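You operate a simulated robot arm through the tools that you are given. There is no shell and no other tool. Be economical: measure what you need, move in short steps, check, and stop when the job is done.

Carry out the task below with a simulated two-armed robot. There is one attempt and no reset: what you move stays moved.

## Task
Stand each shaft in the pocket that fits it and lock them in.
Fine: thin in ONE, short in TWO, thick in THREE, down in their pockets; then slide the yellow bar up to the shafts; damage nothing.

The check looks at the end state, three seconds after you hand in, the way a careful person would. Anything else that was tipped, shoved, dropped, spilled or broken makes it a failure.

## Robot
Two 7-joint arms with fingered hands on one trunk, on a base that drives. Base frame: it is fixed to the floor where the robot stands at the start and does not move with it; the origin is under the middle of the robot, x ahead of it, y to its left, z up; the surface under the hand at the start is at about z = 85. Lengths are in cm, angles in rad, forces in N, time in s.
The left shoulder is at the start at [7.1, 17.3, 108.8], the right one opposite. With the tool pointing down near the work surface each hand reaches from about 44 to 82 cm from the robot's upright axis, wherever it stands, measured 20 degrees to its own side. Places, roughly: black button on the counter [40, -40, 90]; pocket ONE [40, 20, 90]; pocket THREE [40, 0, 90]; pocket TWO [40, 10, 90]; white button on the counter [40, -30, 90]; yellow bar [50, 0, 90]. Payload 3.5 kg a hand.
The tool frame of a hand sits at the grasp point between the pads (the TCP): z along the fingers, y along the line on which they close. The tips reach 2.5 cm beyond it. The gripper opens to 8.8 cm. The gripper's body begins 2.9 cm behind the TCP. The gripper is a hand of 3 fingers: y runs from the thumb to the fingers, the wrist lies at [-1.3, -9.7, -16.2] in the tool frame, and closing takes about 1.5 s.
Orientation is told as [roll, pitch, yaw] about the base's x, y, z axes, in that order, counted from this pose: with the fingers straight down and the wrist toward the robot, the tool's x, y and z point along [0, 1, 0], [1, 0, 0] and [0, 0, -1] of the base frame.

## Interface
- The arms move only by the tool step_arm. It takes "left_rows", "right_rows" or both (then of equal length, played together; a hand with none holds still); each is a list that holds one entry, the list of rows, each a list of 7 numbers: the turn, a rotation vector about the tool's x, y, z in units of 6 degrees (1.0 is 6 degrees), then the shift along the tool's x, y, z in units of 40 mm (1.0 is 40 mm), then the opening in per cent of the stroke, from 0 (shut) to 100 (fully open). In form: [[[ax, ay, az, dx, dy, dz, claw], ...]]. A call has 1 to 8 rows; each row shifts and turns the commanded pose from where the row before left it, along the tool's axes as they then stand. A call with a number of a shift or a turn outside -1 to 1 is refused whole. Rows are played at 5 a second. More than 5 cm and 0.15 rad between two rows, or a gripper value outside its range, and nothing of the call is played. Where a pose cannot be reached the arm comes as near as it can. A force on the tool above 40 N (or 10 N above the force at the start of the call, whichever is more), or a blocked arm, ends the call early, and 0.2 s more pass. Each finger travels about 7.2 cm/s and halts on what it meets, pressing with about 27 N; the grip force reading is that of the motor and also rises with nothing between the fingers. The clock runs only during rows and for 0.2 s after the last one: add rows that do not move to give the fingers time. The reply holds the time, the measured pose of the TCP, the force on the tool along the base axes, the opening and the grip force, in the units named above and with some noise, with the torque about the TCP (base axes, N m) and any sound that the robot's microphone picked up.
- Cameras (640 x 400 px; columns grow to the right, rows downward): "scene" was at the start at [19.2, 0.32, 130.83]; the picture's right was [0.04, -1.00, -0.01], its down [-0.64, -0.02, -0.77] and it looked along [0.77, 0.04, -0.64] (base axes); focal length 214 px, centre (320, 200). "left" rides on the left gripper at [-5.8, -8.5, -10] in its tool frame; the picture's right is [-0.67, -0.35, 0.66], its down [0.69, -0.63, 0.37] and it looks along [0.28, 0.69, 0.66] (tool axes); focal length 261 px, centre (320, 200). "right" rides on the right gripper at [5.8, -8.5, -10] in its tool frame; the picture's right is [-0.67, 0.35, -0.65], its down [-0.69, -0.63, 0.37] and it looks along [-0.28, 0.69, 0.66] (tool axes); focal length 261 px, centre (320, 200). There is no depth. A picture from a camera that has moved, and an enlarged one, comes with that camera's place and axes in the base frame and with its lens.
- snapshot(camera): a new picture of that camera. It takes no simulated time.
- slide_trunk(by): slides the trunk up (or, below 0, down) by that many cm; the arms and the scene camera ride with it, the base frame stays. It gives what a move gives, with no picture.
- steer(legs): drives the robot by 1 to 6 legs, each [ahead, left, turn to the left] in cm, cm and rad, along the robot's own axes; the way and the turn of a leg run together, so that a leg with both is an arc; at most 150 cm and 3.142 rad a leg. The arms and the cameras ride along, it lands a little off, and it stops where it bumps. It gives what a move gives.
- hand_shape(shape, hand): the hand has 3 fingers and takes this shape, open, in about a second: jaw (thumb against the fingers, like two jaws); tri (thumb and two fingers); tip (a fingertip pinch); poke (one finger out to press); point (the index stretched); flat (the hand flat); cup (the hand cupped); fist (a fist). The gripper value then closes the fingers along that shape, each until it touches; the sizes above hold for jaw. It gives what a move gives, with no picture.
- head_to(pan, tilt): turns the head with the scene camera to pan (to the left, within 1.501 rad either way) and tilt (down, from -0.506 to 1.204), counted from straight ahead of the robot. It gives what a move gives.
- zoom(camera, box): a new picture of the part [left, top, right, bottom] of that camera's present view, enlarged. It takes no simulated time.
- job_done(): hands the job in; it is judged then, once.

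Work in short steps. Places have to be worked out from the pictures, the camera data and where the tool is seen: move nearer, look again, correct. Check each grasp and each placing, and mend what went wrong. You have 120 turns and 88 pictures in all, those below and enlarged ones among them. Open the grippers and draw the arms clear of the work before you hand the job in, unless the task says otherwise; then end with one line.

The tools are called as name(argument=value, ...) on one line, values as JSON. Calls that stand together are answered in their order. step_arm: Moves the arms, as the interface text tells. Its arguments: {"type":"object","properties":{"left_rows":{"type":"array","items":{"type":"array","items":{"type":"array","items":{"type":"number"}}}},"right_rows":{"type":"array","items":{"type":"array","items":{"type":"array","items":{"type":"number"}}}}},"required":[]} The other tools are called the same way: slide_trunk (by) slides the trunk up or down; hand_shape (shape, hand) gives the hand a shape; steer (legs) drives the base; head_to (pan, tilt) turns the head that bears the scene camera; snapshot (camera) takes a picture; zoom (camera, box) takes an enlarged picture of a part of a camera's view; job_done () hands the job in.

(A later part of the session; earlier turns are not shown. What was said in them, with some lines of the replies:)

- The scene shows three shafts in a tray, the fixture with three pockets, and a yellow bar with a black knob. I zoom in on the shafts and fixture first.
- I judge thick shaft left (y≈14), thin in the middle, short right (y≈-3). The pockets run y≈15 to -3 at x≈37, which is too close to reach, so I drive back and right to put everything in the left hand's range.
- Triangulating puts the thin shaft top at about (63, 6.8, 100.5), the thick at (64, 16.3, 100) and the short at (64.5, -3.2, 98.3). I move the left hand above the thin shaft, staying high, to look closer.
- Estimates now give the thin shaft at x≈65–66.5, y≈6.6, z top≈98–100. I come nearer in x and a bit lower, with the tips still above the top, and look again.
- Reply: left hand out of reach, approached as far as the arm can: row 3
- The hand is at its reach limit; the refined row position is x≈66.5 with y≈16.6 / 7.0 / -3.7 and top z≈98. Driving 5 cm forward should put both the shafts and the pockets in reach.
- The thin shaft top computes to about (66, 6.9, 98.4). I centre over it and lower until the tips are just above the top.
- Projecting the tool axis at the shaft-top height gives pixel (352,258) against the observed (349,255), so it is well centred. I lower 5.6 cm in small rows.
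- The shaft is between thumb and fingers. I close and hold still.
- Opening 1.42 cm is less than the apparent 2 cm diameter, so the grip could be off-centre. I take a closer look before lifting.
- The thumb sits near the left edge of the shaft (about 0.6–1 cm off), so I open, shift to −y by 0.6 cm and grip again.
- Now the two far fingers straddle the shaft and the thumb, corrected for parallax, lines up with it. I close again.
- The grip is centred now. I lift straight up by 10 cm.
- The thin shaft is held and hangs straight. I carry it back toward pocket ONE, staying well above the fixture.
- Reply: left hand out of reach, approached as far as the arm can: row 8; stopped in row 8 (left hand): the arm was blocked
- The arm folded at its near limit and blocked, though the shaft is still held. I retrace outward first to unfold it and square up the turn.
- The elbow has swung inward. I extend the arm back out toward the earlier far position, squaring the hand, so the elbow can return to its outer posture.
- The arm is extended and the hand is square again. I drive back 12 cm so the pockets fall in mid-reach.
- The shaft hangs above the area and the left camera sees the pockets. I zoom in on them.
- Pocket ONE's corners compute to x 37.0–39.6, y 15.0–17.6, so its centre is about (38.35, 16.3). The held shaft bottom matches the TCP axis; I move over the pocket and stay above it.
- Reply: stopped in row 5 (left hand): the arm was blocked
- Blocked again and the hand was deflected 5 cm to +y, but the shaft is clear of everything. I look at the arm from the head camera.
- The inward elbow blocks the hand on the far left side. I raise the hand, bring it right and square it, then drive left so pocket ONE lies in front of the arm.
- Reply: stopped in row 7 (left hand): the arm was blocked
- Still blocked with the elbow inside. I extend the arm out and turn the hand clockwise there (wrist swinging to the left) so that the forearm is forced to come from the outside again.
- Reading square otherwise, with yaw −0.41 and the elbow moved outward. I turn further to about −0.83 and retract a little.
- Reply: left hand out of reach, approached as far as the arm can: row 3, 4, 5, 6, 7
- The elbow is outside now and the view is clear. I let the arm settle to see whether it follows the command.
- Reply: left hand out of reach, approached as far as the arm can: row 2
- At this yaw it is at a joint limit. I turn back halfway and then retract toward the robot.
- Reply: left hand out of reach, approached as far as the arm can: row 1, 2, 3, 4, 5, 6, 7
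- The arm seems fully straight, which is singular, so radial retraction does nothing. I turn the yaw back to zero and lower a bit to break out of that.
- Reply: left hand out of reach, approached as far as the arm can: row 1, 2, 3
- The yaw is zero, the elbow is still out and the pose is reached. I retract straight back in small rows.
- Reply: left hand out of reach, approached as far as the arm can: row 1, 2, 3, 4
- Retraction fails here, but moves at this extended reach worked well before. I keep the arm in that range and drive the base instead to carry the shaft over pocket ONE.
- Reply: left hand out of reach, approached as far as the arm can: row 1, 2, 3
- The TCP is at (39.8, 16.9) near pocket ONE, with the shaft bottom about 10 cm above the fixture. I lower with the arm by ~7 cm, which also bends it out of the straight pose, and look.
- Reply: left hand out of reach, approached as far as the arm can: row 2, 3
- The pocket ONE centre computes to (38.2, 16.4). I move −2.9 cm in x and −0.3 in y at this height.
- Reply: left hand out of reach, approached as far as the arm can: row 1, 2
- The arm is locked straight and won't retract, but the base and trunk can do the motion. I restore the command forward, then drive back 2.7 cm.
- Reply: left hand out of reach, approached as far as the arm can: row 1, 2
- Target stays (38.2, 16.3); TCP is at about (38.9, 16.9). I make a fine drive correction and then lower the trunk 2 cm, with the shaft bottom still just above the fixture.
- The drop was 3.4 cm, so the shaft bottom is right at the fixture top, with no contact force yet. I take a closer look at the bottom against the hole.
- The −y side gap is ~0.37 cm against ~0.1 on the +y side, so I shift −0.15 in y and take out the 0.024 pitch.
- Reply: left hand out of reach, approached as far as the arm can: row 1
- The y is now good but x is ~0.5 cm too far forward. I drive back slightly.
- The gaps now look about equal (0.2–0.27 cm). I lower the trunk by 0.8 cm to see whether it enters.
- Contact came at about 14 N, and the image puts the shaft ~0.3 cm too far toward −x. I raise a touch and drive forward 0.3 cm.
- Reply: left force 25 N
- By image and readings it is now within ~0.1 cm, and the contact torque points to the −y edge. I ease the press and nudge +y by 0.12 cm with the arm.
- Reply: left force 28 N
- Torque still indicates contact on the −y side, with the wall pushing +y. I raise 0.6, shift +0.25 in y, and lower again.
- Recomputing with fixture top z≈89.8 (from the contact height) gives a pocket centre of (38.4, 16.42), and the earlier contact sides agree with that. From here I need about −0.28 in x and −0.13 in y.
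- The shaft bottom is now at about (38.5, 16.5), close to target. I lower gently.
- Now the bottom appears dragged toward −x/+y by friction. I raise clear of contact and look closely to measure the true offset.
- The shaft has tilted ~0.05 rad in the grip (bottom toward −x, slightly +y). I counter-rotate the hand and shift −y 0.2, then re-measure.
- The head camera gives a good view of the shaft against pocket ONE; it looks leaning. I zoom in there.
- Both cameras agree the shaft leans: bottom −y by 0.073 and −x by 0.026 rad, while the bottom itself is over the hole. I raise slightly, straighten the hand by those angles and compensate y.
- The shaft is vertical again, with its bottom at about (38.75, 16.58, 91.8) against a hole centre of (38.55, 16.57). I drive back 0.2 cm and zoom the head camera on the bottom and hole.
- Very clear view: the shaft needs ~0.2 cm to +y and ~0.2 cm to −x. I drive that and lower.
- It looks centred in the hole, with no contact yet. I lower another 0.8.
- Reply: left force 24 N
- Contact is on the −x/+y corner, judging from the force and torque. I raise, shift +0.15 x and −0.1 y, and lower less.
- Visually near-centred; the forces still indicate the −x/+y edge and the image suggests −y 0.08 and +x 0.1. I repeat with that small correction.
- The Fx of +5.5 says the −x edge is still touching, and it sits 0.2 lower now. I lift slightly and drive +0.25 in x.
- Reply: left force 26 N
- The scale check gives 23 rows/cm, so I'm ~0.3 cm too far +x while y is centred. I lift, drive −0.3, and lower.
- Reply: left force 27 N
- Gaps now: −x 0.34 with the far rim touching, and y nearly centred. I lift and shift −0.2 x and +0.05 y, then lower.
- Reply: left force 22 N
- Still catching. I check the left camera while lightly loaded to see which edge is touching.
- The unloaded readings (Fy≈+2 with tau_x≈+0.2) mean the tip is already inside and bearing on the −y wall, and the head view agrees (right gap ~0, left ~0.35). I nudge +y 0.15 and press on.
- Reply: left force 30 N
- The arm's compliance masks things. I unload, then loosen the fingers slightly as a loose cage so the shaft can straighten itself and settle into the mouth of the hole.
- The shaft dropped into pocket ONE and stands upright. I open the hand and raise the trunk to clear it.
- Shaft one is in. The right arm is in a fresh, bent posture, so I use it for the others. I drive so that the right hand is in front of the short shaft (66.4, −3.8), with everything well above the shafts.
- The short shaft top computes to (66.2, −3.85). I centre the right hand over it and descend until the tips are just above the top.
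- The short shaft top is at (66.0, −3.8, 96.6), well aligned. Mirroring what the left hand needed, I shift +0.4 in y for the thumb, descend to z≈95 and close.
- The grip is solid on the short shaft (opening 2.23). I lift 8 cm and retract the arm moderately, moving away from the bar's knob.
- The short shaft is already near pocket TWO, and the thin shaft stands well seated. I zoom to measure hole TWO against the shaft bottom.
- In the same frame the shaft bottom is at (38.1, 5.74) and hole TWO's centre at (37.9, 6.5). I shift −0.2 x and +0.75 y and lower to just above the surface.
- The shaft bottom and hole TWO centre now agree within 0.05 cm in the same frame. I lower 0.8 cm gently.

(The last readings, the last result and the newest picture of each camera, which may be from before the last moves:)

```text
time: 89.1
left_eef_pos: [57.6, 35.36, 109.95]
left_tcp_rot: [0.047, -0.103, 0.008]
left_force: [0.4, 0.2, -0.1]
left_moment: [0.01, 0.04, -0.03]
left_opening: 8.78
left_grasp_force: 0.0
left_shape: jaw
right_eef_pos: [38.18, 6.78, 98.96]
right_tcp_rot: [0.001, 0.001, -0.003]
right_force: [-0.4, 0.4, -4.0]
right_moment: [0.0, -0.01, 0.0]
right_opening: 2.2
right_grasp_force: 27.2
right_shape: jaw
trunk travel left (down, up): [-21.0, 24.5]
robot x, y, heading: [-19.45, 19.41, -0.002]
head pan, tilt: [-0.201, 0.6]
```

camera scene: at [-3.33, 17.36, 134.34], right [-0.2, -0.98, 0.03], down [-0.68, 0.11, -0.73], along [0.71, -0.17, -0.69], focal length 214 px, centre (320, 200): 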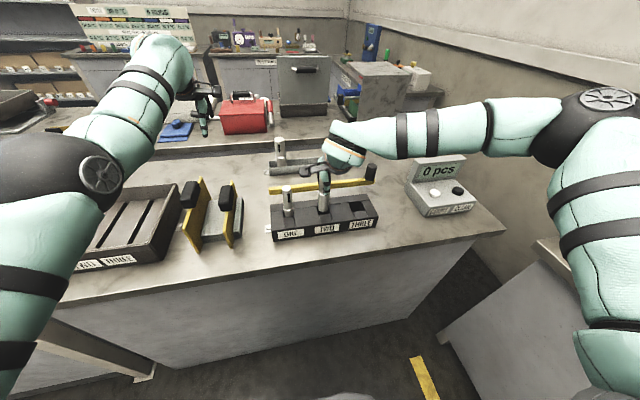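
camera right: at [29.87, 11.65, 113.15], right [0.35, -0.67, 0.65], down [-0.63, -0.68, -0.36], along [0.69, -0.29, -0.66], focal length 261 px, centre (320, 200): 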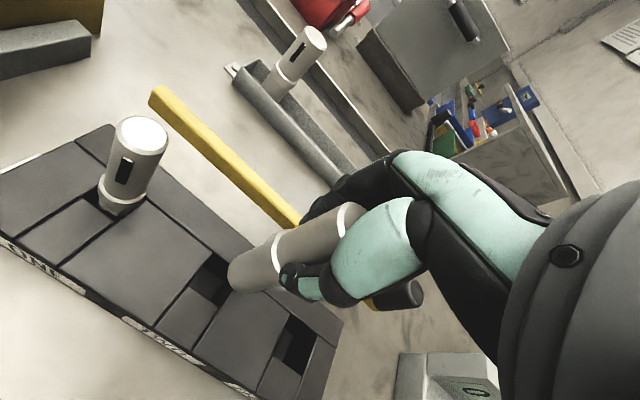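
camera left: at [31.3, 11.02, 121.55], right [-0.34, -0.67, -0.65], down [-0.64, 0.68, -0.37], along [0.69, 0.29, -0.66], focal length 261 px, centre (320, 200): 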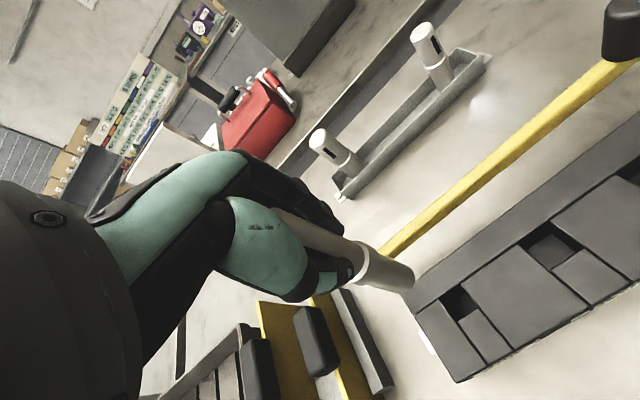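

No contact yet. I continue down in small rows.

step_arm(right_rows=[[[0, 0, 0, 0, 0, 0.1, 0], [0, 0, 0, 0, 0, 0.1, 0], [0, 0, 0, 0, 0, 0.1, 0], [0, 0, 0, 0, 0, 0, 0]]])

```text
time: 90.1
left_eef_pos: [57.64, 35.23, 110.01]
left_tcp_rot: [0.047, -0.104, 0.008]
left_force: [-0.7, 0.6, 0.2]
left_moment: [0.01, 0.0, 0.04]
left_opening: 8.72
left_grasp_force: 0.1
left_shape: jaw
right_eef_pos: [38.22, 6.8, 97.72]
right_tcp_rot: [0.0, 0.005, -0.003]
right_force: [-0.1, 0.5, -3.7]
right_moment: [0.01, 0.01, 0.01]
right_opening: 2.18
right_grasp_force: 26.6
right_shape: jaw
trunk travel left (down, up): [-21.0, 24.5]
robot x, y, heading: [-19.5, 19.13, -0.004]
head pan, tilt: [-0.201, 0.6]
```

It has slipped in without contact. I keep lowering until it meets the pocket floor.

step_arm(right_rows=[[[0, 0, 0, 0, 0, 0.12, 0], [0, 0, 0, 0, 0, 0.12, 0], [0, 0, 0, 0, 0, 0.12, 0], [0, 0, 0, 0, 0, 0.12, 0], [0, 0, 0, 0, 0, 0.12, 0], [0, 0, 0, 0, 0, 0.12, 0], [0, 0, 0, 0, 0, 0, 0]]])

```text
time: 91.7
left_eef_pos: [57.48, 35.13, 110.09]
left_tcp_rot: [0.047, -0.105, 0.008]
left_force: [-0.3, -0.9, 0.3]
left_moment: [0.05, 0.03, -0.07]
left_opening: 8.78
left_grasp_force: 0.1
left_shape: jaw
right_eef_pos: [38.15, 6.66, 95.01]
right_tcp_rot: [0.003, -0.001, -0.001]
right_force: [0.4, -0.5, 4.9]
right_moment: [0.01, -0.01, -0.01]
right_opening: 2.23
right_grasp_force: 27.2
right_shape: jaw
trunk travel left (down, up): [-21.0, 24.5]
robot x, y, heading: [-19.76, 18.92, -0.005]
head pan, tilt: [-0.201, 0.6]
```

It met the floor about 4 cm deep, so it is seated. I open and rise straight up.

step_arm(right_rows=[[[0, 0, 0, 0, 0, 0, 30], [0, 0, 0, 0, 0, 0, 60], [0, 0, 0, 0, 0, 0, 100], [0, 0, 0, 0, 0, 0, 100], [0, 0, 0, 0, 0, 0, 100], [0, 0, 0, 0, 0, -0.5, 100], [0, 0, 0, 0, 0, -0.9, 100], [0, 0, 0, 0, 0, -0.9, 100]]])

step_arm(right_rows=[[[0, 0, 0, 0, 0, -0.9, 100], [0, 0, 0, 0, 0, -0.9, 100], [0, 0, 0, 0, 0, 0, 100]]])

zoom(camera="scene", box=[240, 120, 400, 245])

```text
time: 93.5
left_eef_pos: [57.5, 35.36, 110.1]
left_tcp_rot: [0.048, -0.104, 0.006]
left_force: [0.5, 0.1, -0.2]
left_moment: [-0.03, 0.02, 0.0]
left_opening: 8.78
left_grasp_force: 0.0
left_shape: jaw
right_eef_pos: [38.18, 6.62, 104.14]
right_tcp_rot: [0.001, 0.003, -0.003]
right_force: [1.1, 0.5, 0.3]
right_moment: [-0.04, -0.01, 0.0]
right_opening: 8.75
right_grasp_force: 0.0
right_shape: jaw
trunk travel left (down, up): [-21.0, 24.5]
robot x, y, heading: [-19.48, 19.15, -0.003]
head pan, tilt: [-0.201, 0.6]
```

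```text
time: 94.3
left_eef_pos: [57.65, 35.27, 109.98]
left_tcp_rot: [0.046, -0.106, 0.007]
left_force: [-1.1, -0.5, 0.4]
left_moment: [-0.01, 0.02, 0.01]
left_opening: 8.78
left_grasp_force: 0.0
left_shape: jaw
right_eef_pos: [38.28, 6.66, 111.16]
right_tcp_rot: [0.002, 0.001, -0.005]
right_force: [-1.0, 0.6, 0.1]
right_moment: [-0.01, 0.0, 0.0]
right_opening: 8.74
right_grasp_force: 0.1
right_shape: jaw
trunk travel left (down, up): [-21.0, 24.5]
robot x, y, heading: [-19.26, 19.2, -0.006]
head pan, tilt: [-0.201, 0.6]
```

```text
3.20 times, centred on (320, 182) of scene
camera zoom: at [-3.33, 17.34, 134.33], right [-0.2, -0.98, 0.03], down [-0.68, 0.11, -0.73], along [0.71, -0.17, -0.69], focal length 686 px, centre (320, 256)
```

zoom: 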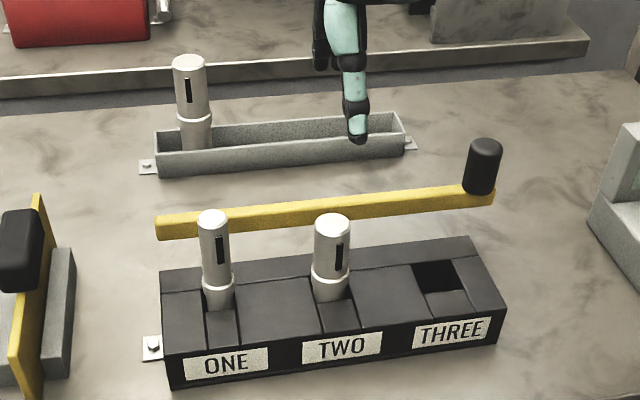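

Both shafts stand properly in ONE and TWO. Now the thick one at about (65.8, 16.7): I drive forward and left, then bring the right hand above it.

steer(legs=[[19, 6, 0]])

step_arm(right_rows=[[[0, 0, 0, 0.3, 0.5, 0, 100], [0, 0, 0, 0.3, 0.5, 0.2, 100], [0, 0, 0, 0.3, 0.5, 0.4, 100], [0, 0, 0, 0.2, 0.5, 0.6, 100], [0, 0, 0, 0, 0.1, 0.7, 100], [0, 0, 0, 0, 0, 0, 100]]])

snapshot(camera="right")

```text
time: 95.9
left_eef_pos: [76.32, 41.41, 110.03]
left_tcp_rot: [0.047, -0.107, 0.009]
left_force: [0.2, -0.1, 0.3]
left_moment: [-0.01, 0.01, -0.01]
left_opening: 8.76
left_grasp_force: 0.1
left_shape: jaw
right_eef_pos: [56.87, 12.7, 111.07]
right_tcp_rot: [0.002, 0.001, 0.0]
right_force: [-0.3, 0.8, -1.1]
right_moment: [0.0, 0.0, -0.04]
right_opening: 8.73
right_grasp_force: 0.2
right_shape: jaw
trunk travel left (down, up): [-21.0, 24.5]
robot x, y, heading: [-0.32, 25.2, -0.004]
head pan, tilt: [-0.201, 0.6]
```

```text
time: 97.3
left_eef_pos: [76.32, 41.44, 110.07]
left_tcp_rot: [0.047, -0.106, 0.009]
left_force: [0.2, -0.9, 0.4]
left_moment: [0.0, -0.01, -0.01]
left_opening: 8.76
left_grasp_force: 0.0
left_shape: jaw
right_eef_pos: [65.51, 17.19, 103.58]
right_tcp_rot: [0.002, 0.002, -0.001]
right_force: [0.7, -0.5, 0.2]
right_moment: [0.01, -0.02, -0.02]
right_opening: 8.81
right_grasp_force: 0.1
right_shape: jaw
trunk travel left (down, up): [-21.0, 24.5]
robot x, y, heading: [-1.03, 24.99, -0.004]
head pan, tilt: [-0.201, 0.6]
```

```text
9 pictures are left
camera right: at [56.84, 23.02, 113.51], right [0.35, -0.67, 0.65], down [-0.63, -0.68, -0.37], along [0.69, -0.28, -0.66], focal length 261 px, centre (320, 200)
```

right: 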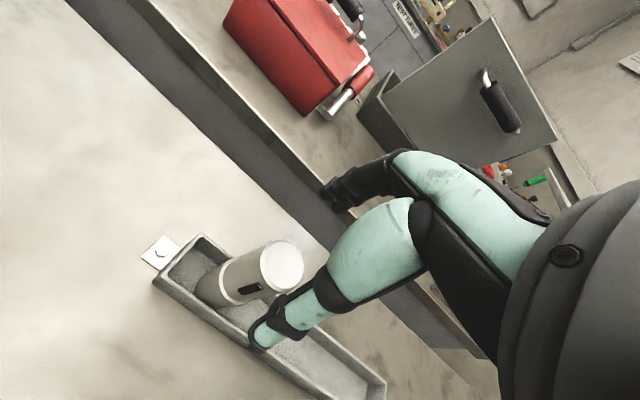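

The thick shaft top is at (65.4, 16.6, 98.5). I shift −0.25 in y, descend to z≈96.5 and close.

step_arm(right_rows=[[[0, 0, 0, -0.06, 0.02, 0.2, 100], [0, 0, 0, 0, 0, 0.5, 100], [0, 0, 0, 0, 0, 0.5, 100], [0, 0, 0, 0, 0, 0.55, 100], [0, 0, 0, 0, 0, 0, 100]]])

step_arm(right_rows=[[[0, 0, 0, 0, 0, 0, 50], [0, 0, 0, 0, 0, 0, 20], [0, 0, 0, 0, 0, 0, 0], [0, 0, 0, 0, 0, 0, 0], [0, 0, 0, 0, 0, 0, 0], [0, 0, 0, 0, 0, 0, 0], [0, 0, 0, 0, 0, 0, 0]]])

zoom(camera="right", box=[180, 150, 420, 350])

```text
time: 98.5
left_eef_pos: [76.4, 41.4, 110.11]
left_tcp_rot: [0.046, -0.103, 0.009]
left_force: [-0.2, -0.2, -0.1]
left_moment: [0.0, -0.01, 0.0]
left_opening: 8.81
left_grasp_force: 0.0
left_shape: jaw
right_eef_pos: [65.44, 16.93, 96.44]
right_tcp_rot: [0.002, 0.002, 0.001]
right_force: [0.1, 0.7, 0.6]
right_moment: [0.04, 0.02, -0.01]
right_opening: 8.74
right_grasp_force: 0.1
right_shape: jaw
trunk travel left (down, up): [-21.0, 24.5]
robot x, y, heading: [-0.39, 25.08, -0.002]
head pan, tilt: [-0.201, 0.6]
```

```text
time: 100.1
left_eef_pos: [76.51, 41.38, 109.98]
left_tcp_rot: [0.047, -0.105, 0.01]
left_force: [-0.6, 0.4, -0.1]
left_moment: [0.01, 0.0, -0.01]
left_opening: 8.78
left_grasp_force: 0.1
left_shape: jaw
right_eef_pos: [65.45, 17.0, 96.48]
right_tcp_rot: [-0.001, 0.001, 0.001]
right_force: [0.9, 1.1, 0.0]
right_moment: [0.04, 0.02, 0.0]
right_opening: 2.82
right_grasp_force: 26.7
right_shape: jaw
trunk travel left (down, up): [-21.0, 24.5]
robot x, y, heading: [-0.69, 25.25, 0.005]
head pan, tilt: [-0.201, 0.6]
```

```text
2.00 times, centred on (300, 250) of right
camera zoom: at [56.8, 22.67, 106.5], right [0.35, -0.67, 0.65], down [-0.63, -0.68, -0.37], along [0.69, -0.29, -0.66], focal length 521 px, centre (360, 100)
```

zoom: 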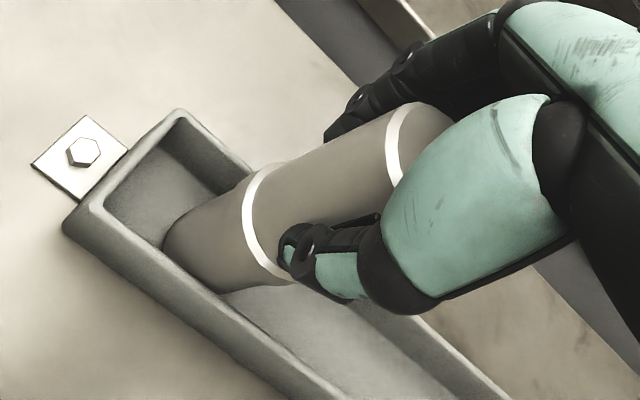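

The grip is good (2.82). I lift 9 cm, drive right first to stay clear of the standing shafts, then retract the arm and drive back over pocket THREE.

step_arm(right_rows=[[[0, 0, 0, 0, 0, -0.4, 0], [0, 0, 0, 0, 0, -0.9, 0], [0, 0, 0, 0, 0, -0.9, 0], [0, 0, 0, 0, -0.3, -0.1, 0], [0, 0, 0, -0.2, -0.6, 0, 0], [0, 0, 0, -0.3, -0.6, 0, 0], [0, 0, 0, -0.3, -0.6, 0, 0], [0, 0, 0, 0, 0, 0, 0]]])

steer(legs=[[0, -17, 0], [-19, 0, 0]])

snapshot(camera="right")

```text
time: 101.9
left_eef_pos: [76.4, 41.35, 109.93]
left_tcp_rot: [0.048, -0.103, 0.009]
left_force: [-0.5, 0.2, -0.6]
left_moment: [0.01, 0.0, -0.02]
left_opening: 8.76
left_grasp_force: 0.2
left_shape: jaw
right_eef_pos: [57.24, 13.61, 105.38]
right_tcp_rot: [-0.002, 0.004, 0.0]
right_force: [-0.5, -0.6, -5.7]
right_moment: [0.04, 0.03, 0.0]
right_opening: 2.81
right_grasp_force: 27.0
right_shape: jaw
trunk travel left (down, up): [-21.0, 24.5]
robot x, y, heading: [-0.64, 25.18, -0.003]
head pan, tilt: [-0.201, 0.6]
```

```text
time: 104.5
left_eef_pos: [57.57, 24.29, 109.83]
left_tcp_rot: [0.045, -0.105, 0.005]
left_force: [0.0, -0.1, 0.1]
left_moment: [0.0, -0.01, 0.03]
left_opening: 8.79
left_grasp_force: 0.1
left_shape: jaw
right_eef_pos: [38.39, -3.56, 105.38]
right_tcp_rot: [0.0, 0.005, -0.006]
right_force: [-0.2, 0.1, -5.5]
right_moment: [-0.03, 0.06, -0.02]
right_opening: 2.78
right_grasp_force: 27.0
right_shape: jaw
trunk travel left (down, up): [-21.0, 24.5]
robot x, y, heading: [-19.69, 7.94, -0.006]
head pan, tilt: [-0.201, 0.6]
```

```text
7 pictures are left
camera right: at [29.68, 2.16, 115.33], right [0.35, -0.67, 0.65], down [-0.63, -0.68, -0.36], along [0.69, -0.29, -0.66], focal length 261 px, centre (320, 200)
```

right: 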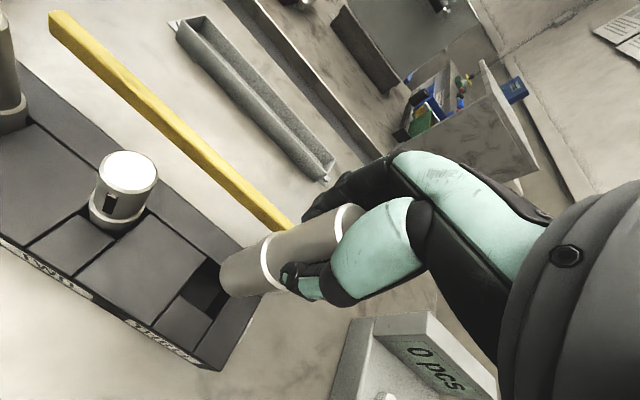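

Hole THREE's centre estimates at (37.5, −3.45), with the shaft bottom at about (37.9, −3.7). I shift, lower to just above the surface, and zoom.

step_arm(right_rows=[[[0, 0, 0, 0.07, -0.09, 0, 0], [0, 0, 0, 0, 0, 0.5, 0], [0, 0, 0, 0, 0, 0.5, 0], [0, 0, 0, 0, 0, 0, 0]]])

zoom(camera="right", box=[160, 220, 320, 340])

```text
time: 105.5
left_eef_pos: [57.58, 24.13, 110.01]
left_tcp_rot: [0.047, -0.104, 0.005]
left_force: [0.1, 0.2, -0.1]
left_moment: [0.01, 0.01, -0.01]
left_opening: 8.74
left_grasp_force: 0.1
left_shape: jaw
right_eef_pos: [37.99, -3.29, 101.31]
right_tcp_rot: [0.001, 0.004, -0.004]
right_force: [-0.2, -0.3, -6.9]
right_moment: [0.01, 0.02, 0.02]
right_opening: 2.79
right_grasp_force: 26.9
right_shape: jaw
trunk travel left (down, up): [-21.0, 24.5]
robot x, y, heading: [-19.78, 8.1, -0.004]
head pan, tilt: [-0.201, 0.6]
```

```text
3.33 times, centred on (240, 280) of right
camera zoom: at [29.28, 2.44, 111.36], right [0.35, -0.67, 0.65], down [-0.63, -0.68, -0.36], along [0.69, -0.29, -0.66], focal length 869 px, centre (587, -67)
```

zoom: 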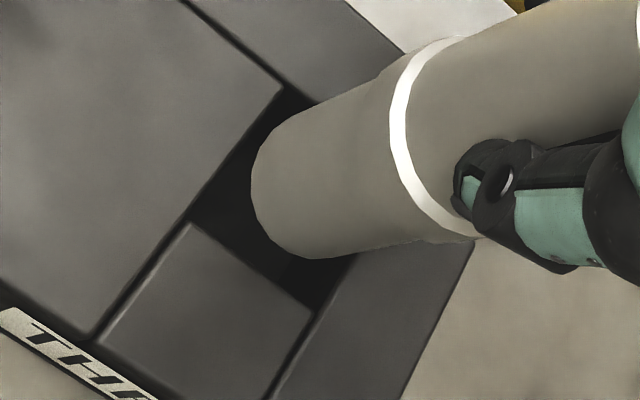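

Disc and hole centre agree within ~0.08 cm. I apply the tiny correction and lower in small rows.

step_arm(right_rows=[[[0, 0, 0, 0.01, 0.015, 0.1, 0], [0, 0, 0, 0, 0, 0.1, 0], [0, 0, 0, 0, 0, 0.1, 0], [0, 0, 0, 0, 0, 0.1, 0], [0, 0, 0, 0, 0, 0, 0]]])

```text
time: 106.7
left_eef_pos: [56.84, 24.37, 110.38]
left_tcp_rot: [0.046, -0.11, 0.004]
left_force: [0.7, 0.5, -0.6]
left_moment: [-0.03, 0.0, -0.03]
left_opening: 8.76
left_grasp_force: 0.0
left_shape: jaw
right_eef_pos: [37.37, -3.06, 100.44]
right_tcp_rot: [0.0, -0.007, -0.003]
right_force: [-10.1, 4.6, 32.3]
right_moment: [0.03, 0.03, -0.01]
right_opening: 3.03
right_grasp_force: 27.3
right_shape: jaw
trunk travel left (down, up): [-21.0, 24.5]
robot x, y, heading: [-20.05, 8.12, -0.006]
head pan, tilt: [-0.201, 0.6]
```

Contact came at +x/−y by the forces. I back up, shift −0.2 x and +0.12 y, and check the unloaded reading.

step_arm(right_rows=[[[0, 0, 0, 0, 0, -0.35, 0], [0, 0, 0, 0.03, -0.05, 0, 0], [0, 0, 0, 0, 0, 0, 0]]])

zoom(camera="right", box=[160, 220, 320, 340])

```text
time: 107.5
left_eef_pos: [57.45, 24.01, 110.05]
left_tcp_rot: [0.048, -0.103, 0.006]
left_force: [-0.4, 0.7, -0.2]
left_moment: [-0.02, 0.01, -0.03]
left_opening: 8.77
left_grasp_force: 0.1
left_shape: jaw
right_eef_pos: [37.67, -3.05, 101.18]
right_tcp_rot: [0.001, 0.004, -0.005]
right_force: [1.0, -0.2, -4.7]
right_moment: [0.02, 0.02, -0.02]
right_opening: 2.79
right_grasp_force: 27.3
right_shape: jaw
trunk travel left (down, up): [-21.0, 24.5]
robot x, y, heading: [-19.86, 7.96, -0.005]
head pan, tilt: [-0.201, 0.6]
```

```text
3.33 times, centred on (240, 280) of right
camera zoom: at [29.07, 2.55, 111.13], right [0.35, -0.67, 0.65], down [-0.63, -0.68, -0.36], along [0.69, -0.29, -0.66], focal length 869 px, centre (587, -67)
```

zoom: 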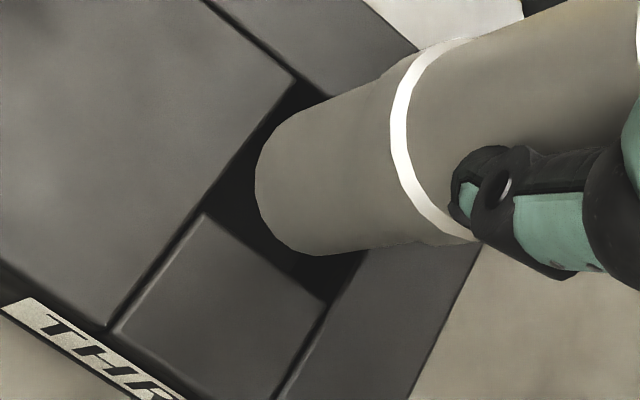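

Vision now puts the shaft ~0.25 too far −x, so the best position is about halfway between the two. I go to x≈37.85 and lower in tiny rows to a light contact.

step_arm(right_rows=[[[0, 0, 0, -0.02, 0.045, 0, 0], [0, 0, 0, 0, 0, 0.06, 0], [0, 0, 0, 0, 0, 0.06, 0], [0, 0, 0, 0, 0, 0, 0]]])

```text
time: 108.5
left_eef_pos: [57.36, 24.2, 110.06]
left_tcp_rot: [0.047, -0.105, 0.005]
left_force: [-1.6, -1.1, 0.0]
left_moment: [0.0, 0.01, 0.0]
left_opening: 8.77
left_grasp_force: 0.0
left_shape: jaw
right_eef_pos: [37.85, -3.11, 100.87]
right_tcp_rot: [0.002, 0.0, -0.003]
right_force: [-0.9, 0.3, 3.8]
right_moment: [0.0, 0.02, -0.01]
right_opening: 2.8
right_grasp_force: 26.9
right_shape: jaw
trunk travel left (down, up): [-21.0, 24.5]
robot x, y, heading: [-20.05, 8.28, 0.001]
head pan, tilt: [-0.201, 0.6]
```

Light contact came at z 100.87, higher than assumed. Redoing the vision with that height gives a needed shift of −0.11 x and +0.11 y, which agrees with the force direction, so I slide that way and press lightly.

step_arm(right_rows=[[[0, 0, 0, 0, 0, -0.04, 0], [0, 0, 0, 0.028, -0.03, 0, 0], [0, 0, 0, 0, 0, 0.06, 0], [0, 0, 0, 0, 0, 0.06, 0], [0, 0, 0, 0, 0, 0, 0]]])

```text
time: 109.7
left_eef_pos: [57.11, 24.27, 110.32]
left_tcp_rot: [0.047, -0.105, 0.005]
left_force: [-0.9, 0.0, 0.4]
left_moment: [0.01, -0.01, 0.03]
left_opening: 8.77
left_grasp_force: 0.2
left_shape: jaw
right_eef_pos: [37.53, -2.96, 100.69]
right_tcp_rot: [0.002, -0.003, -0.003]
right_force: [-3.7, 2.0, 15.0]
right_moment: [0.01, -0.06, 0.0]
right_opening: 2.81
right_grasp_force: 27.3
right_shape: jaw
trunk travel left (down, up): [-21.0, 24.5]
robot x, y, heading: [-19.55, 8.4, 0.001]
head pan, tilt: [-0.201, 0.6]
```

I use the same trick as before: unload, loosen the fingers slightly as a cage, and nudge gently so the shaft finds the hole.

step_arm(right_rows=[[[0, 0, 0, 0, 0, -0.06, 0], [0, 0, 0, 0, 0, 0, 35], [0, 0, 0, 0, 0, 0, 38], [0, 0, 0, 0, 0, 0, 38], [0, 0, 0, 0, 0, 0, 38]]])

zoom(camera="scene", box=[290, 130, 370, 230])

```text
time: 110.9
left_eef_pos: [57.31, 24.12, 110.0]
left_tcp_rot: [0.048, -0.104, 0.004]
left_force: [0.6, 0.2, -0.4]
left_moment: [0.02, 0.01, 0.01]
left_opening: 8.73
left_grasp_force: 0.0
left_shape: jaw
right_eef_pos: [37.82, -3.11, 100.59]
right_tcp_rot: [0.0, 0.003, -0.006]
right_force: [-1.6, 0.3, -0.3]
right_moment: [0.04, 0.02, -0.02]
right_opening: 3.46
right_grasp_force: 0.1
right_shape: jaw
trunk travel left (down, up): [-21.0, 24.5]
robot x, y, heading: [-19.57, 8.03, -0.007]
head pan, tilt: [-0.201, 0.6]
```

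```text
4.00 times, centred on (330, 180) of scene
camera zoom: at [-3.58, 6.37, 134.34], right [-0.2, -0.98, 0.03], down [-0.68, 0.12, -0.73], along [0.71, -0.17, -0.69], focal length 858 px, centre (280, 280)
```

zoom: 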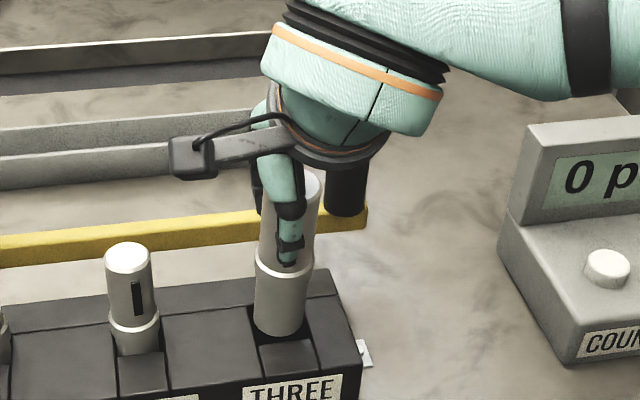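

The head view shows the shaft touching the far edge (front gap ~0.7 of 0.35 slack), so it needs ~0.3 cm to −x. I re-grip, lift slightly, shift −0.3 x and −0.05 y, and lower lightly.

step_arm(right_rows=[[[0, 0, 0, 0, 0, 0, 15], [0, 0, 0, 0, 0, 0, 0], [0, 0, 0, 0, 0, 0, 0], [0, 0, 0, 0, 0, -0.1, 0], [0, 0, 0, -0.012, -0.075, 0, 0], [0, 0, 0, 0, 0, 0.06, 0], [0, 0, 0, 0, 0, 0.05, 0], [0, 0, 0, 0, 0, 0, 0]]])

```text
time: 112.7
left_eef_pos: [57.35, 24.27, 110.13]
left_tcp_rot: [0.048, -0.105, 0.006]
left_force: [-1.3, -0.4, 0.5]
left_moment: [-0.02, -0.02, 0.0]
left_opening: 8.75
left_grasp_force: 0.0
left_shape: jaw
right_eef_pos: [37.47, -3.18, 100.66]
right_tcp_rot: [0.001, 0.0, -0.005]
right_force: [0.6, -1.9, 4.4]
right_moment: [-0.07, -0.06, -0.05]
right_opening: 2.68
right_grasp_force: 26.9
right_shape: jaw
trunk travel left (down, up): [-21.0, 24.5]
robot x, y, heading: [-19.54, 7.89, -0.002]
head pan, tilt: [-0.201, 0.6]
```

Force and torque now say contact on the +y edge only. I shift −0.12 in y and press lightly.

step_arm(right_rows=[[[0, 0, 0, 0, 0, -0.05, 0], [0, 0, 0, -0.03, 0, 0, 0], [0, 0, 0, 0, 0, 0.06, 0], [0, 0, 0, 0, 0, 0.06, 0], [0, 0, 0, 0, 0, 0, 0]]])

```text
time: 113.9
left_eef_pos: [57.28, 24.14, 110.3]
left_tcp_rot: [0.048, -0.107, 0.005]
left_force: [-0.1, -0.1, -0.6]
left_moment: [0.01, 0.02, -0.01]
left_opening: 8.81
left_grasp_force: 0.1
left_shape: jaw
right_eef_pos: [37.26, -3.29, 100.58]
right_tcp_rot: [0.002, -0.004, -0.005]
right_force: [1.1, -4.2, 14.5]
right_moment: [-0.09, -0.06, -0.04]
right_opening: 2.7
right_grasp_force: 26.6
right_shape: jaw
trunk travel left (down, up): [-21.0, 24.5]
robot x, y, heading: [-19.95, 8.19, -0.004]
head pan, tilt: [-0.201, 0.6]
```

It is still bearing on the +y edge (Fy −4.2). I move another −0.2 in y.

step_arm(right_rows=[[[0, 0, 0, 0, 0, -0.08, 0], [0, 0, 0, -0.05, 0, 0, 0], [0, 0, 0, 0, 0, 0.06, 0], [0, 0, 0, 0, 0, 0.05, 0], [0, 0, 0, 0, 0, 0, 0]]])

```text
time: 115.1
left_eef_pos: [57.63, 24.26, 109.73]
left_tcp_rot: [0.05, -0.103, 0.005]
left_force: [-0.4, -0.9, -0.4]
left_moment: [-0.01, 0.0, 0.02]
left_opening: 8.78
left_grasp_force: 0.1
left_shape: jaw
right_eef_pos: [37.46, -3.49, 99.91]
right_tcp_rot: [-0.001, 0.009, -0.003]
right_force: [1.0, -0.4, -5.5]
right_moment: [0.02, 0.01, -0.01]
right_opening: 2.68
right_grasp_force: 27.3
right_shape: jaw
trunk travel left (down, up): [-21.0, 24.5]
robot x, y, heading: [-19.65, 8.42, -0.002]
head pan, tilt: [-0.201, 0.6]
```

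It dropped in: z 99.9 with no contact force. I keep lowering to the floor.

step_arm(right_rows=[[[0, 0, 0, 0, 0, 0.12, 0], [0, 0, 0, 0, 0, 0.12, 0], [0, 0, 0, 0, 0, 0.12, 0], [0, 0, 0, 0, 0, 0.12, 0], [0, 0, 0, 0, 0, 0.12, 0], [0, 0, 0, 0, 0, 0.12, 0], [0, 0, 0, 0, 0, 0, 0]]])

```text
time: 116.7
left_eef_pos: [57.55, 24.18, 109.86]
left_tcp_rot: [0.047, -0.103, 0.006]
left_force: [-1.0, 0.4, -0.5]
left_moment: [0.01, 0.03, 0.0]
left_opening: 8.77
left_grasp_force: 0.1
left_shape: jaw
right_eef_pos: [37.55, -3.43, 97.37]
right_tcp_rot: [0.001, 0.005, -0.002]
right_force: [1.5, 2.7, -4.4]
right_moment: [0.05, -0.09, -0.03]
right_opening: 2.65
right_grasp_force: 27.2
right_shape: jaw
trunk travel left (down, up): [-21.0, 24.5]
robot x, y, heading: [-19.92, 8.43, -0.002]
head pan, tilt: [-0.201, 0.6]
```

step_arm(right_rows=[[[0, 0, 0, 0, 0, 0.1, 0], [0, 0, 0, 0, 0, 0.1, 0], [0, 0, 0, 0, 0, 0.1, 0], [0, 0, 0, 0, 0, 0.08, 0], [0, 0, 0, 0, 0, 0, 0]]])

```text
time: 117.9
left_eef_pos: [57.17, 24.43, 110.37]
left_tcp_rot: [0.044, -0.109, 0.005]
left_force: [0.1, -0.3, -0.1]
left_moment: [-0.02, -0.01, 0.0]
left_opening: 8.76
left_grasp_force: 0.1
left_shape: jaw
right_eef_pos: [37.29, -3.33, 96.24]
right_tcp_rot: [0.003, -0.008, -0.005]
right_force: [11.0, 4.6, 38.0]
right_moment: [0.07, -0.47, 0.01]
right_opening: 2.9
right_grasp_force: 27.2
right_shape: jaw
trunk travel left (down, up): [-21.0, 24.5]
robot x, y, heading: [-19.74, 8.37, -0.003]
head pan, tilt: [-0.201, 0.6]
```

The floor is reached (about 4.2 cm deep, as with the others). I unload, open and rise.

step_arm(right_rows=[[[0, 0, 0, 0, 0, -0.1, 0], [0, 0, 0, 0, 0, 0, 40], [0, 0, 0, 0, 0, 0, 70], [0, 0, 0, 0, 0, 0, 100], [0, 0, 0, 0, 0, 0, 100], [0, 0, 0, 0, 0, 0, 100], [0, 0, 0, 0, 0, -0.6, 100], [0, 0, 0, 0, 0, -0.9, 100]]])

step_arm(right_rows=[[[0, 0, 0, 0, 0, -0.9, 100], [0, 0, 0, 0, 0, -0.9, 100], [0, 0, 0, -0.8, 0, 0, 100], [0, 0, 0, -0.8, 0, 0, 100], [0, 0, 0, -0.8, 0, 0, 100], [0, 0, 0, 0, 0, 0, 100]]])

snapshot(camera="scene")

```text
time: 119.7
left_eef_pos: [57.35, 24.27, 110.08]
left_tcp_rot: [0.048, -0.105, 0.005]
left_force: [-0.3, -1.4, -0.4]
left_moment: [0.0, 0.01, 0.03]
left_opening: 8.76
left_grasp_force: 0.0
left_shape: jaw
right_eef_pos: [37.26, -3.43, 102.28]
right_tcp_rot: [0.0, 0.002, -0.004]
right_force: [-0.1, 0.4, -0.3]
right_moment: [-0.02, 0.03, 0.02]
right_opening: 8.77
right_grasp_force: 0.0
right_shape: jaw
trunk travel left (down, up): [-21.0, 24.5]
robot x, y, heading: [-19.6, 8.4, -0.004]
head pan, tilt: [-0.201, 0.6]
```

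```text
time: 121.1
left_eef_pos: [57.34, 24.22, 110.03]
left_tcp_rot: [0.048, -0.104, 0.006]
left_force: [0.2, -1.2, 0.0]
left_moment: [0.01, -0.02, -0.01]
left_opening: 8.77
left_grasp_force: 0.1
left_shape: jaw
right_eef_pos: [37.37, -13.08, 109.39]
right_tcp_rot: [0.0, 0.001, -0.003]
right_force: [0.1, -0.3, 0.6]
right_moment: [-0.02, -0.04, 0.0]
right_opening: 8.74
right_grasp_force: 0.1
right_shape: jaw
trunk travel left (down, up): [-21.0, 24.5]
robot x, y, heading: [-19.42, 8.32, -0.001]
head pan, tilt: [-0.201, 0.6]
```

```text
3 pictures are left
camera scene: at [-3.54, 6.4, 134.34], right [-0.2, -0.98, 0.03], down [-0.68, 0.12, -0.73], along [0.71, -0.17, -0.69], focal length 214 px, centre (320, 200)
```

scene: 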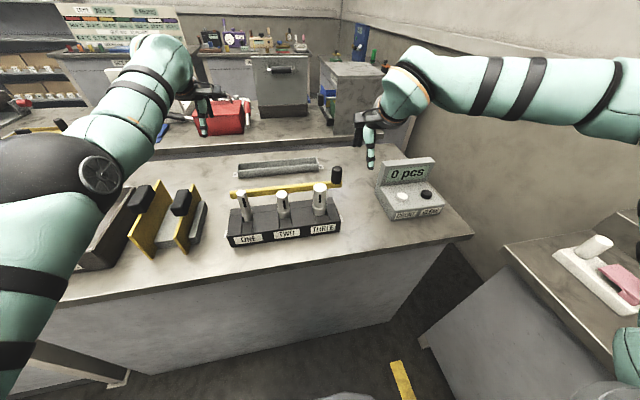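

All three shafts stand in their pockets. Triangulating the bar gives top z≈93, riding above the fixture, with the knob at about (44.7, −9.5) and z 93–99.5. I move the right hand above the knob and look.

step_arm(right_rows=[[[0, 0, 0, 0.3, 0.6, 0.3, 100], [0, 0, 0, 0.3, 0.6, 0.3, 100], [0, 0, 0, 0.3, 0.6, 0.4, 100], [0, 0, 0, 0, 0, 0.3, 100], [0, 0, 0, 0, 0, 0, 100]]])

snapshot(camera="right")

```text
time: 122.3
left_eef_pos: [57.44, 24.23, 110.14]
left_tcp_rot: [0.045, -0.105, 0.006]
left_force: [0.5, -0.1, 0.6]
left_moment: [0.01, 0.0, 0.01]
left_opening: 8.79
left_grasp_force: 0.0
left_shape: jaw
right_eef_pos: [44.68, -9.42, 104.37]
right_tcp_rot: [0.0, 0.002, -0.005]
right_force: [0.2, 0.3, -0.3]
right_moment: [-0.01, -0.01, 0.0]
right_opening: 8.75
right_grasp_force: 0.0
right_shape: jaw
trunk travel left (down, up): [-21.0, 24.5]
robot x, y, heading: [-19.49, 8.42, -0.002]
head pan, tilt: [-0.201, 0.6]
```

```text
2 pictures are left
camera right: at [35.93, -3.79, 114.26], right [0.35, -0.67, 0.65], down [-0.63, -0.68, -0.37], along [0.69, -0.29, -0.66], focal length 261 px, centre (320, 200)
```

right: 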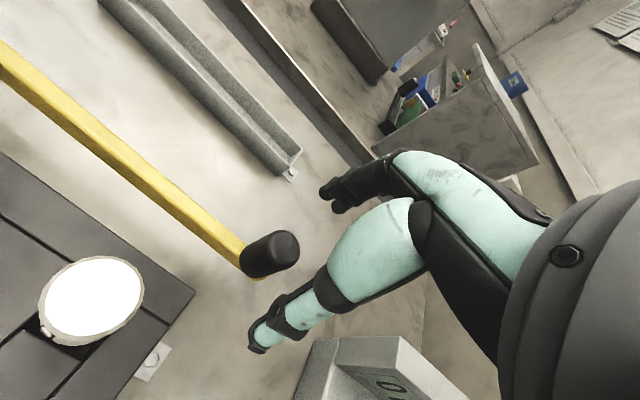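

The knob top is at (45.9, −9.8, 98.9). I move over it, lower to z≈97 and close on it.

step_arm(right_rows=[[[0, 0, 0, -0.05, 0.33, 0, 100], [0, 0, 0, 0, 0, 0.6, 100], [0, 0, 0, 0, 0, 0.7, 100], [0, 0, 0, 0, 0, 0.5, 100], [0, 0, 0, 0, 0, 0, 100]]])

step_arm(right_rows=[[[0, 0, 0, 0, 0, 0, 60], [0, 0, 0, 0, 0, 0, 30], [0, 0, 0, 0, 0, 0, 10], [0, 0, 0, 0, 0, 0, 0], [0, 0, 0, 0, 0, 0, 0], [0, 0, 0, 0, 0, 0, 0]]])

```text
time: 123.5
left_eef_pos: [57.37, 24.24, 110.21]
left_tcp_rot: [0.047, -0.105, 0.005]
left_force: [0.1, 0.4, -0.1]
left_moment: [0.03, 0.06, -0.02]
left_opening: 8.77
left_grasp_force: 0.1
left_shape: jaw
right_eef_pos: [45.79, -9.68, 96.78]
right_tcp_rot: [0.0, 0.001, -0.006]
right_force: [-0.8, 0.1, 0.5]
right_moment: [0.01, 0.01, 0.03]
right_opening: 8.78
right_grasp_force: 0.0
right_shape: jaw
trunk travel left (down, up): [-21.0, 24.5]
robot x, y, heading: [-19.83, 8.32, 0.003]
head pan, tilt: [-0.201, 0.6]
```

```text
time: 124.9
left_eef_pos: [57.42, 24.29, 109.95]
left_tcp_rot: [0.047, -0.104, 0.006]
left_force: [0.0, -0.1, -1.4]
left_moment: [0.01, -0.01, 0.0]
left_opening: 8.78
left_grasp_force: 0.1
left_shape: jaw
right_eef_pos: [45.98, -9.67, 96.77]
right_tcp_rot: [-0.001, 0.003, -0.002]
right_force: [0.2, 4.0, -3.4]
right_moment: [0.09, -0.02, 0.02]
right_opening: 1.93
right_grasp_force: 26.9
right_shape: jaw
trunk travel left (down, up): [-21.0, 24.5]
robot x, y, heading: [-19.39, 8.51, -0.007]
head pan, tilt: [-0.201, 0.6]
```

The knob is gripped. I slide it gently toward −x, 1.6 cm first.

step_arm(right_rows=[[[0, 0, 0, 0, -0.1, 0, 0], [0, 0, 0, 0, -0.1, 0, 0], [0, 0, 0, 0, -0.1, 0, 0], [0, 0, 0, 0, -0.1, 0, 0], [0, 0, 0, 0, 0, 0, 0]]])

```text
time: 126.1
left_eef_pos: [57.52, 24.25, 109.95]
left_tcp_rot: [0.047, -0.102, 0.005]
left_force: [0.0, -0.8, -0.6]
left_moment: [-0.02, 0.0, 0.0]
left_opening: 8.74
left_grasp_force: 0.1
left_shape: jaw
right_eef_pos: [44.47, -9.53, 96.78]
right_tcp_rot: [0.001, 0.002, -0.004]
right_force: [1.4, 7.0, -5.9]
right_moment: [0.12, -0.05, 0.02]
right_opening: 1.97
right_grasp_force: 27.1
right_shape: jaw
trunk travel left (down, up): [-21.0, 24.5]
robot x, y, heading: [-19.47, 8.04, -0.003]
head pan, tilt: [-0.201, 0.6]
```

It slides easily, with some side force (+y 7 N) because the track is slightly skewed. I follow with a small +y component and continue.

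step_arm(right_rows=[[[0, 0, 0, 0.04, -0.1, 0.02, 0], [0, 0, 0, 0.01, -0.1, 0.01, 0], [0, 0, 0, 0.005, -0.1, 0, 0], [0, 0, 0, 0.005, -0.1, 0, 0], [0, 0, 0, 0.005, -0.1, 0, 0], [0, 0, 0, 0, 0, 0, 0]]])

```text
time: 127.5
left_eef_pos: [57.38, 24.02, 109.99]
left_tcp_rot: [0.05, -0.104, 0.004]
left_force: [-0.3, -0.3, 0.2]
left_moment: [-0.01, -0.01, -0.01]
left_opening: 8.75
left_grasp_force: 0.1
left_shape: jaw
right_eef_pos: [42.3, -9.41, 96.84]
right_tcp_rot: [0.001, 0.005, -0.005]
right_force: [1.2, -3.4, -1.4]
right_moment: [-0.07, -0.05, -0.02]
right_opening: 1.93
right_grasp_force: 27.1
right_shape: jaw
trunk travel left (down, up): [-21.0, 24.5]
robot x, y, heading: [-19.65, 8.31, -0.004]
head pan, tilt: [-0.201, 0.6]
```

Still free. I continue in smaller rows, watching for contact with the shafts.

step_arm(right_rows=[[[0, 0, 0, -0.01, -0.08, 0, 0], [0, 0, 0, 0.004, -0.08, 0, 0], [0, 0, 0, 0.004, -0.08, 0, 0], [0, 0, 0, 0, 0, 0, 0]]])

```text
time: 128.5
left_eef_pos: [57.52, 24.31, 110.05]
left_tcp_rot: [0.048, -0.105, 0.004]
left_force: [0.5, 0.0, 0.2]
left_moment: [0.0, 0.02, -0.02]
left_opening: 8.78
left_grasp_force: 0.0
left_shape: jaw
right_eef_pos: [41.4, -9.28, 96.86]
right_tcp_rot: [0.0, 0.0, -0.004]
right_force: [2.5, 4.8, -1.7]
right_moment: [0.07, -0.11, 0.05]
right_opening: 1.86
right_grasp_force: 26.7
right_shape: jaw
trunk travel left (down, up): [-21.0, 24.5]
robot x, y, heading: [-19.65, 8.16, -0.002]
head pan, tilt: [-0.201, 0.6]
```

The force is still low (Fx 2.5). I continue with 0.2 cm rows.

step_arm(right_rows=[[[0, 0, 0, 0.005, -0.05, 0, 0], [0, 0, 0, 0.005, -0.05, 0, 0], [0, 0, 0, 0.005, -0.05, 0, 0], [0, 0, 0, 0, 0, 0, 0]]])

```text
time: 129.5
left_eef_pos: [57.59, 24.18, 109.96]
left_tcp_rot: [0.047, -0.103, 0.003]
left_force: [0.4, -0.4, -0.4]
left_moment: [-0.04, 0.01, 0.04]
left_opening: 8.76
left_grasp_force: 0.1
left_shape: jaw
right_eef_pos: [40.92, -9.35, 96.82]
right_tcp_rot: [0.0, 0.002, -0.006]
right_force: [4.6, 3.8, -5.7]
right_moment: [0.08, -0.14, 0.02]
right_opening: 1.86
right_grasp_force: 27.1
right_shape: jaw
trunk travel left (down, up): [-21.0, 24.5]
robot x, y, heading: [-19.79, 8.23, 0.001]
head pan, tilt: [-0.201, 0.6]
```

Fx is rising to 4.6, so contact may be starting. I check with the head camera.

zoom(camera="scene", box=[220, 140, 360, 250])

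```text
3.64 times, centred on (290, 195) of scene
camera zoom: at [-3.41, 6.43, 134.32], right [-0.2, -0.98, 0.03], down [-0.68, 0.12, -0.73], along [0.71, -0.17, -0.69], focal length 780 px, centre (429, 218)
```

zoom: 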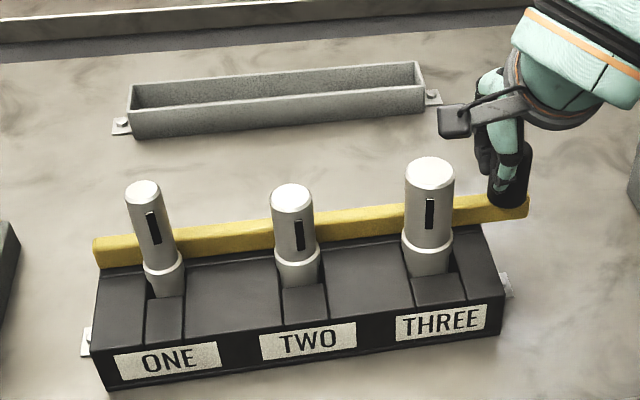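

The bar is over the fixture's back strip, with perhaps 0.5–1 cm left to the shafts. I continue in small rows until the force rises clearly.

step_arm(right_rows=[[[0, 0, 0, 0.003, -0.05, 0.01, 0], [0, 0, 0, 0.003, -0.05, 0, 0], [0, 0, 0, 0, 0, 0, 0]]])

```text
time: 130.3
left_eef_pos: [57.62, 24.31, 109.9]
left_tcp_rot: [0.047, -0.104, 0.006]
left_force: [-0.3, 0.2, -0.3]
left_moment: [-0.01, -0.02, 0.0]
left_opening: 8.72
left_grasp_force: 0.1
left_shape: jaw
right_eef_pos: [40.48, -9.2, 96.86]
right_tcp_rot: [0.0, 0.005, -0.005]
right_force: [10.6, 4.7, -0.8]
right_moment: [0.05, -0.34, 0.04]
right_opening: 1.88
right_grasp_force: 27.1
right_shape: jaw
trunk travel left (down, up): [-21.0, 24.5]
robot x, y, heading: [-19.83, 8.31, -0.004]
head pan, tilt: [-0.201, 0.6]
```

Fx is now 10.6. One more 0.2–0.3 cm nudge to confirm firm contact.

step_arm(right_rows=[[[0, 0, 0, 0, -0.04, 0, 0], [0, 0, 0, 0, -0.03, 0, 0], [0, 0, 0, 0, 0, 0, 0]]])

```text
time: 131.1
left_eef_pos: [57.57, 24.28, 109.96]
left_tcp_rot: [0.046, -0.103, 0.005]
left_force: [0.3, 0.6, -1.1]
left_moment: [-0.03, 0.02, -0.02]
left_opening: 8.77
left_grasp_force: 0.1
left_shape: jaw
right_eef_pos: [40.37, -9.21, 96.77]
right_tcp_rot: [0.001, 0.006, -0.003]
right_force: [16.1, 6.5, 4.1]
right_moment: [0.06, -0.59, 0.12]
right_opening: 1.96
right_grasp_force: 27.5
right_shape: jaw
trunk travel left (down, up): [-21.0, 24.5]
robot x, y, heading: [-19.46, 8.14, -0.006]
head pan, tilt: [-0.201, 0.6]
```

Movement has nearly stopped while the force climbs to 16 N, which is contact. I give one last small push to confirm.

step_arm(right_rows=[[[0, 0, 0, 0, -0.05, 0, 0], [0, 0, 0, 0, 0, 0, 0]]])

```text
time: 131.7
left_eef_pos: [57.59, 24.38, 109.8]
left_tcp_rot: [0.047, -0.102, 0.006]
left_force: [-0.4, -0.1, 0.9]
left_moment: [0.06, 0.04, 0.03]
left_opening: 8.77
left_grasp_force: 0.0
left_shape: jaw
right_eef_pos: [40.18, -9.23, 96.83]
right_tcp_rot: [0.0, 0.004, -0.004]
right_force: [19.0, 7.4, 3.7]
right_moment: [0.09, -0.62, 0.11]
right_opening: 2.03
right_grasp_force: 26.9
right_shape: jaw
trunk travel left (down, up): [-21.0, 24.5]
robot x, y, heading: [-19.81, 8.02, -0.001]
head pan, tilt: [-0.201, 0.6]
```

It is firmly up against the shafts at 19 N. I unload most of the push, open the hand and rise clear.

step_arm(right_rows=[[[0, 0, 0, 0, 0.1, 0, 0], [0, 0, 0, 0, 0, 0, 40], [0, 0, 0, 0, 0, 0, 70], [0, 0, 0, 0, 0, 0, 100], [0, 0, 0, 0, 0, 0, 100], [0, 0, 0, 0, 0, 0, 100], [0, 0, 0, 0, 0, -0.5, 100], [0, 0, 0, 0, 0, -0.8, 100]]])

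step_arm(right_rows=[[[0, 0, 0, 0, 0, -0.9, 100], [0, 0, 0, 0, 0, -0.9, 100], [0, 0, 0, -0.8, 0, 0, 100], [0, 0, 0, -0.8, 0, 0, 100], [0, 0, 0, -0.5, 0, 0, 100], [0, 0, 0, 0, 0, 0, 100]]])

zoom(camera="scene", box=[220, 150, 360, 250])

```text
time: 133.5
left_eef_pos: [57.54, 24.24, 110.14]
left_tcp_rot: [0.047, -0.104, 0.005]
left_force: [-0.2, -0.1, 0.0]
left_moment: [0.0, -0.05, 0.03]
left_opening: 8.74
left_grasp_force: 0.0
left_shape: jaw
right_eef_pos: [40.22, -9.44, 102.2]
right_tcp_rot: [0.0, 0.003, -0.002]
right_force: [-0.1, 0.0, -0.1]
right_moment: [0.01, 0.02, 0.01]
right_opening: 8.77
right_grasp_force: 0.0
right_shape: jaw
trunk travel left (down, up): [-21.0, 24.5]
robot x, y, heading: [-19.56, 8.27, -0.004]
head pan, tilt: [-0.201, 0.6]
```

```text
time: 134.9
left_eef_pos: [57.47, 24.15, 110.13]
left_tcp_rot: [0.049, -0.106, 0.006]
left_force: [-0.1, -0.1, 0.0]
left_moment: [0.02, 0.0, 0.01]
left_opening: 8.77
left_grasp_force: 0.1
left_shape: jaw
right_eef_pos: [40.4, -17.89, 109.17]
right_tcp_rot: [0.0, 0.002, -0.004]
right_force: [0.0, 0.5, 0.0]
right_moment: [-0.01, 0.02, 0.01]
right_opening: 8.76
right_grasp_force: 0.2
right_shape: jaw
trunk travel left (down, up): [-21.0, 24.5]
robot x, y, heading: [-19.59, 8.3, -0.0]
head pan, tilt: [-0.201, 0.6]
```

```text
4.00 times, centred on (290, 200) of scene
camera zoom: at [-3.55, 6.37, 134.34], right [-0.2, -0.98, 0.03], down [-0.68, 0.12, -0.73], along [0.71, -0.17, -0.69], focal length 858 px, centre (440, 200)
```

zoom: 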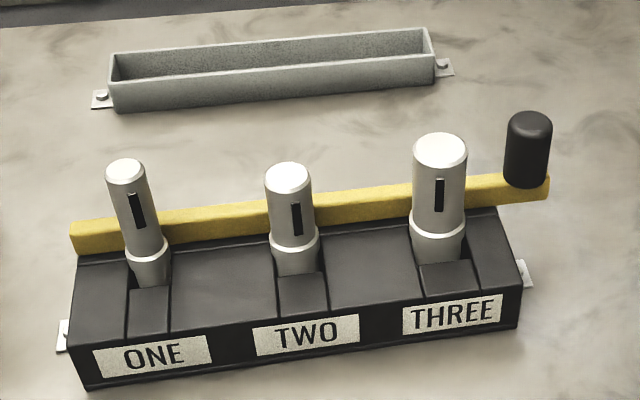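

All three shafts stand in the right pockets with the bar up against them, and the resistance acted at bar height. I drive the robot back so both arms are clear of the work.

steer(legs=[[-25, 0, 0]])

```text
time: 136.7
left_eef_pos: [32.68, 24.2, 110.04]
left_tcp_rot: [0.047, -0.106, 0.005]
left_force: [-0.5, 0.4, 0.0]
left_moment: [0.01, -0.03, 0.02]
left_opening: 8.75
left_grasp_force: 0.1
left_shape: jaw
right_eef_pos: [15.48, -17.56, 109.33]
right_tcp_rot: [-0.001, 0.003, -0.007]
right_force: [-0.3, 0.0, -0.7]
right_moment: [0.0, 0.0, -0.02]
right_opening: 8.76
right_grasp_force: 0.0
right_shape: jaw
trunk travel left (down, up): [-21.0, 24.5]
robot x, y, heading: [-44.22, 8.22, -0.008]
head pan, tilt: [-0.201, 0.6]
```

Both hands are open and clear, so I hand in.

job_done()

```text
The job is handed in.
```

I put the thin shaft in ONE, the short in TWO and the thick in THREE, slid the yellow bar up against them until it met firm resistance (about 19 N), and handed in with both hands open and clear; the last picture could not show for certain whether a small gap is left between bar and shafts.
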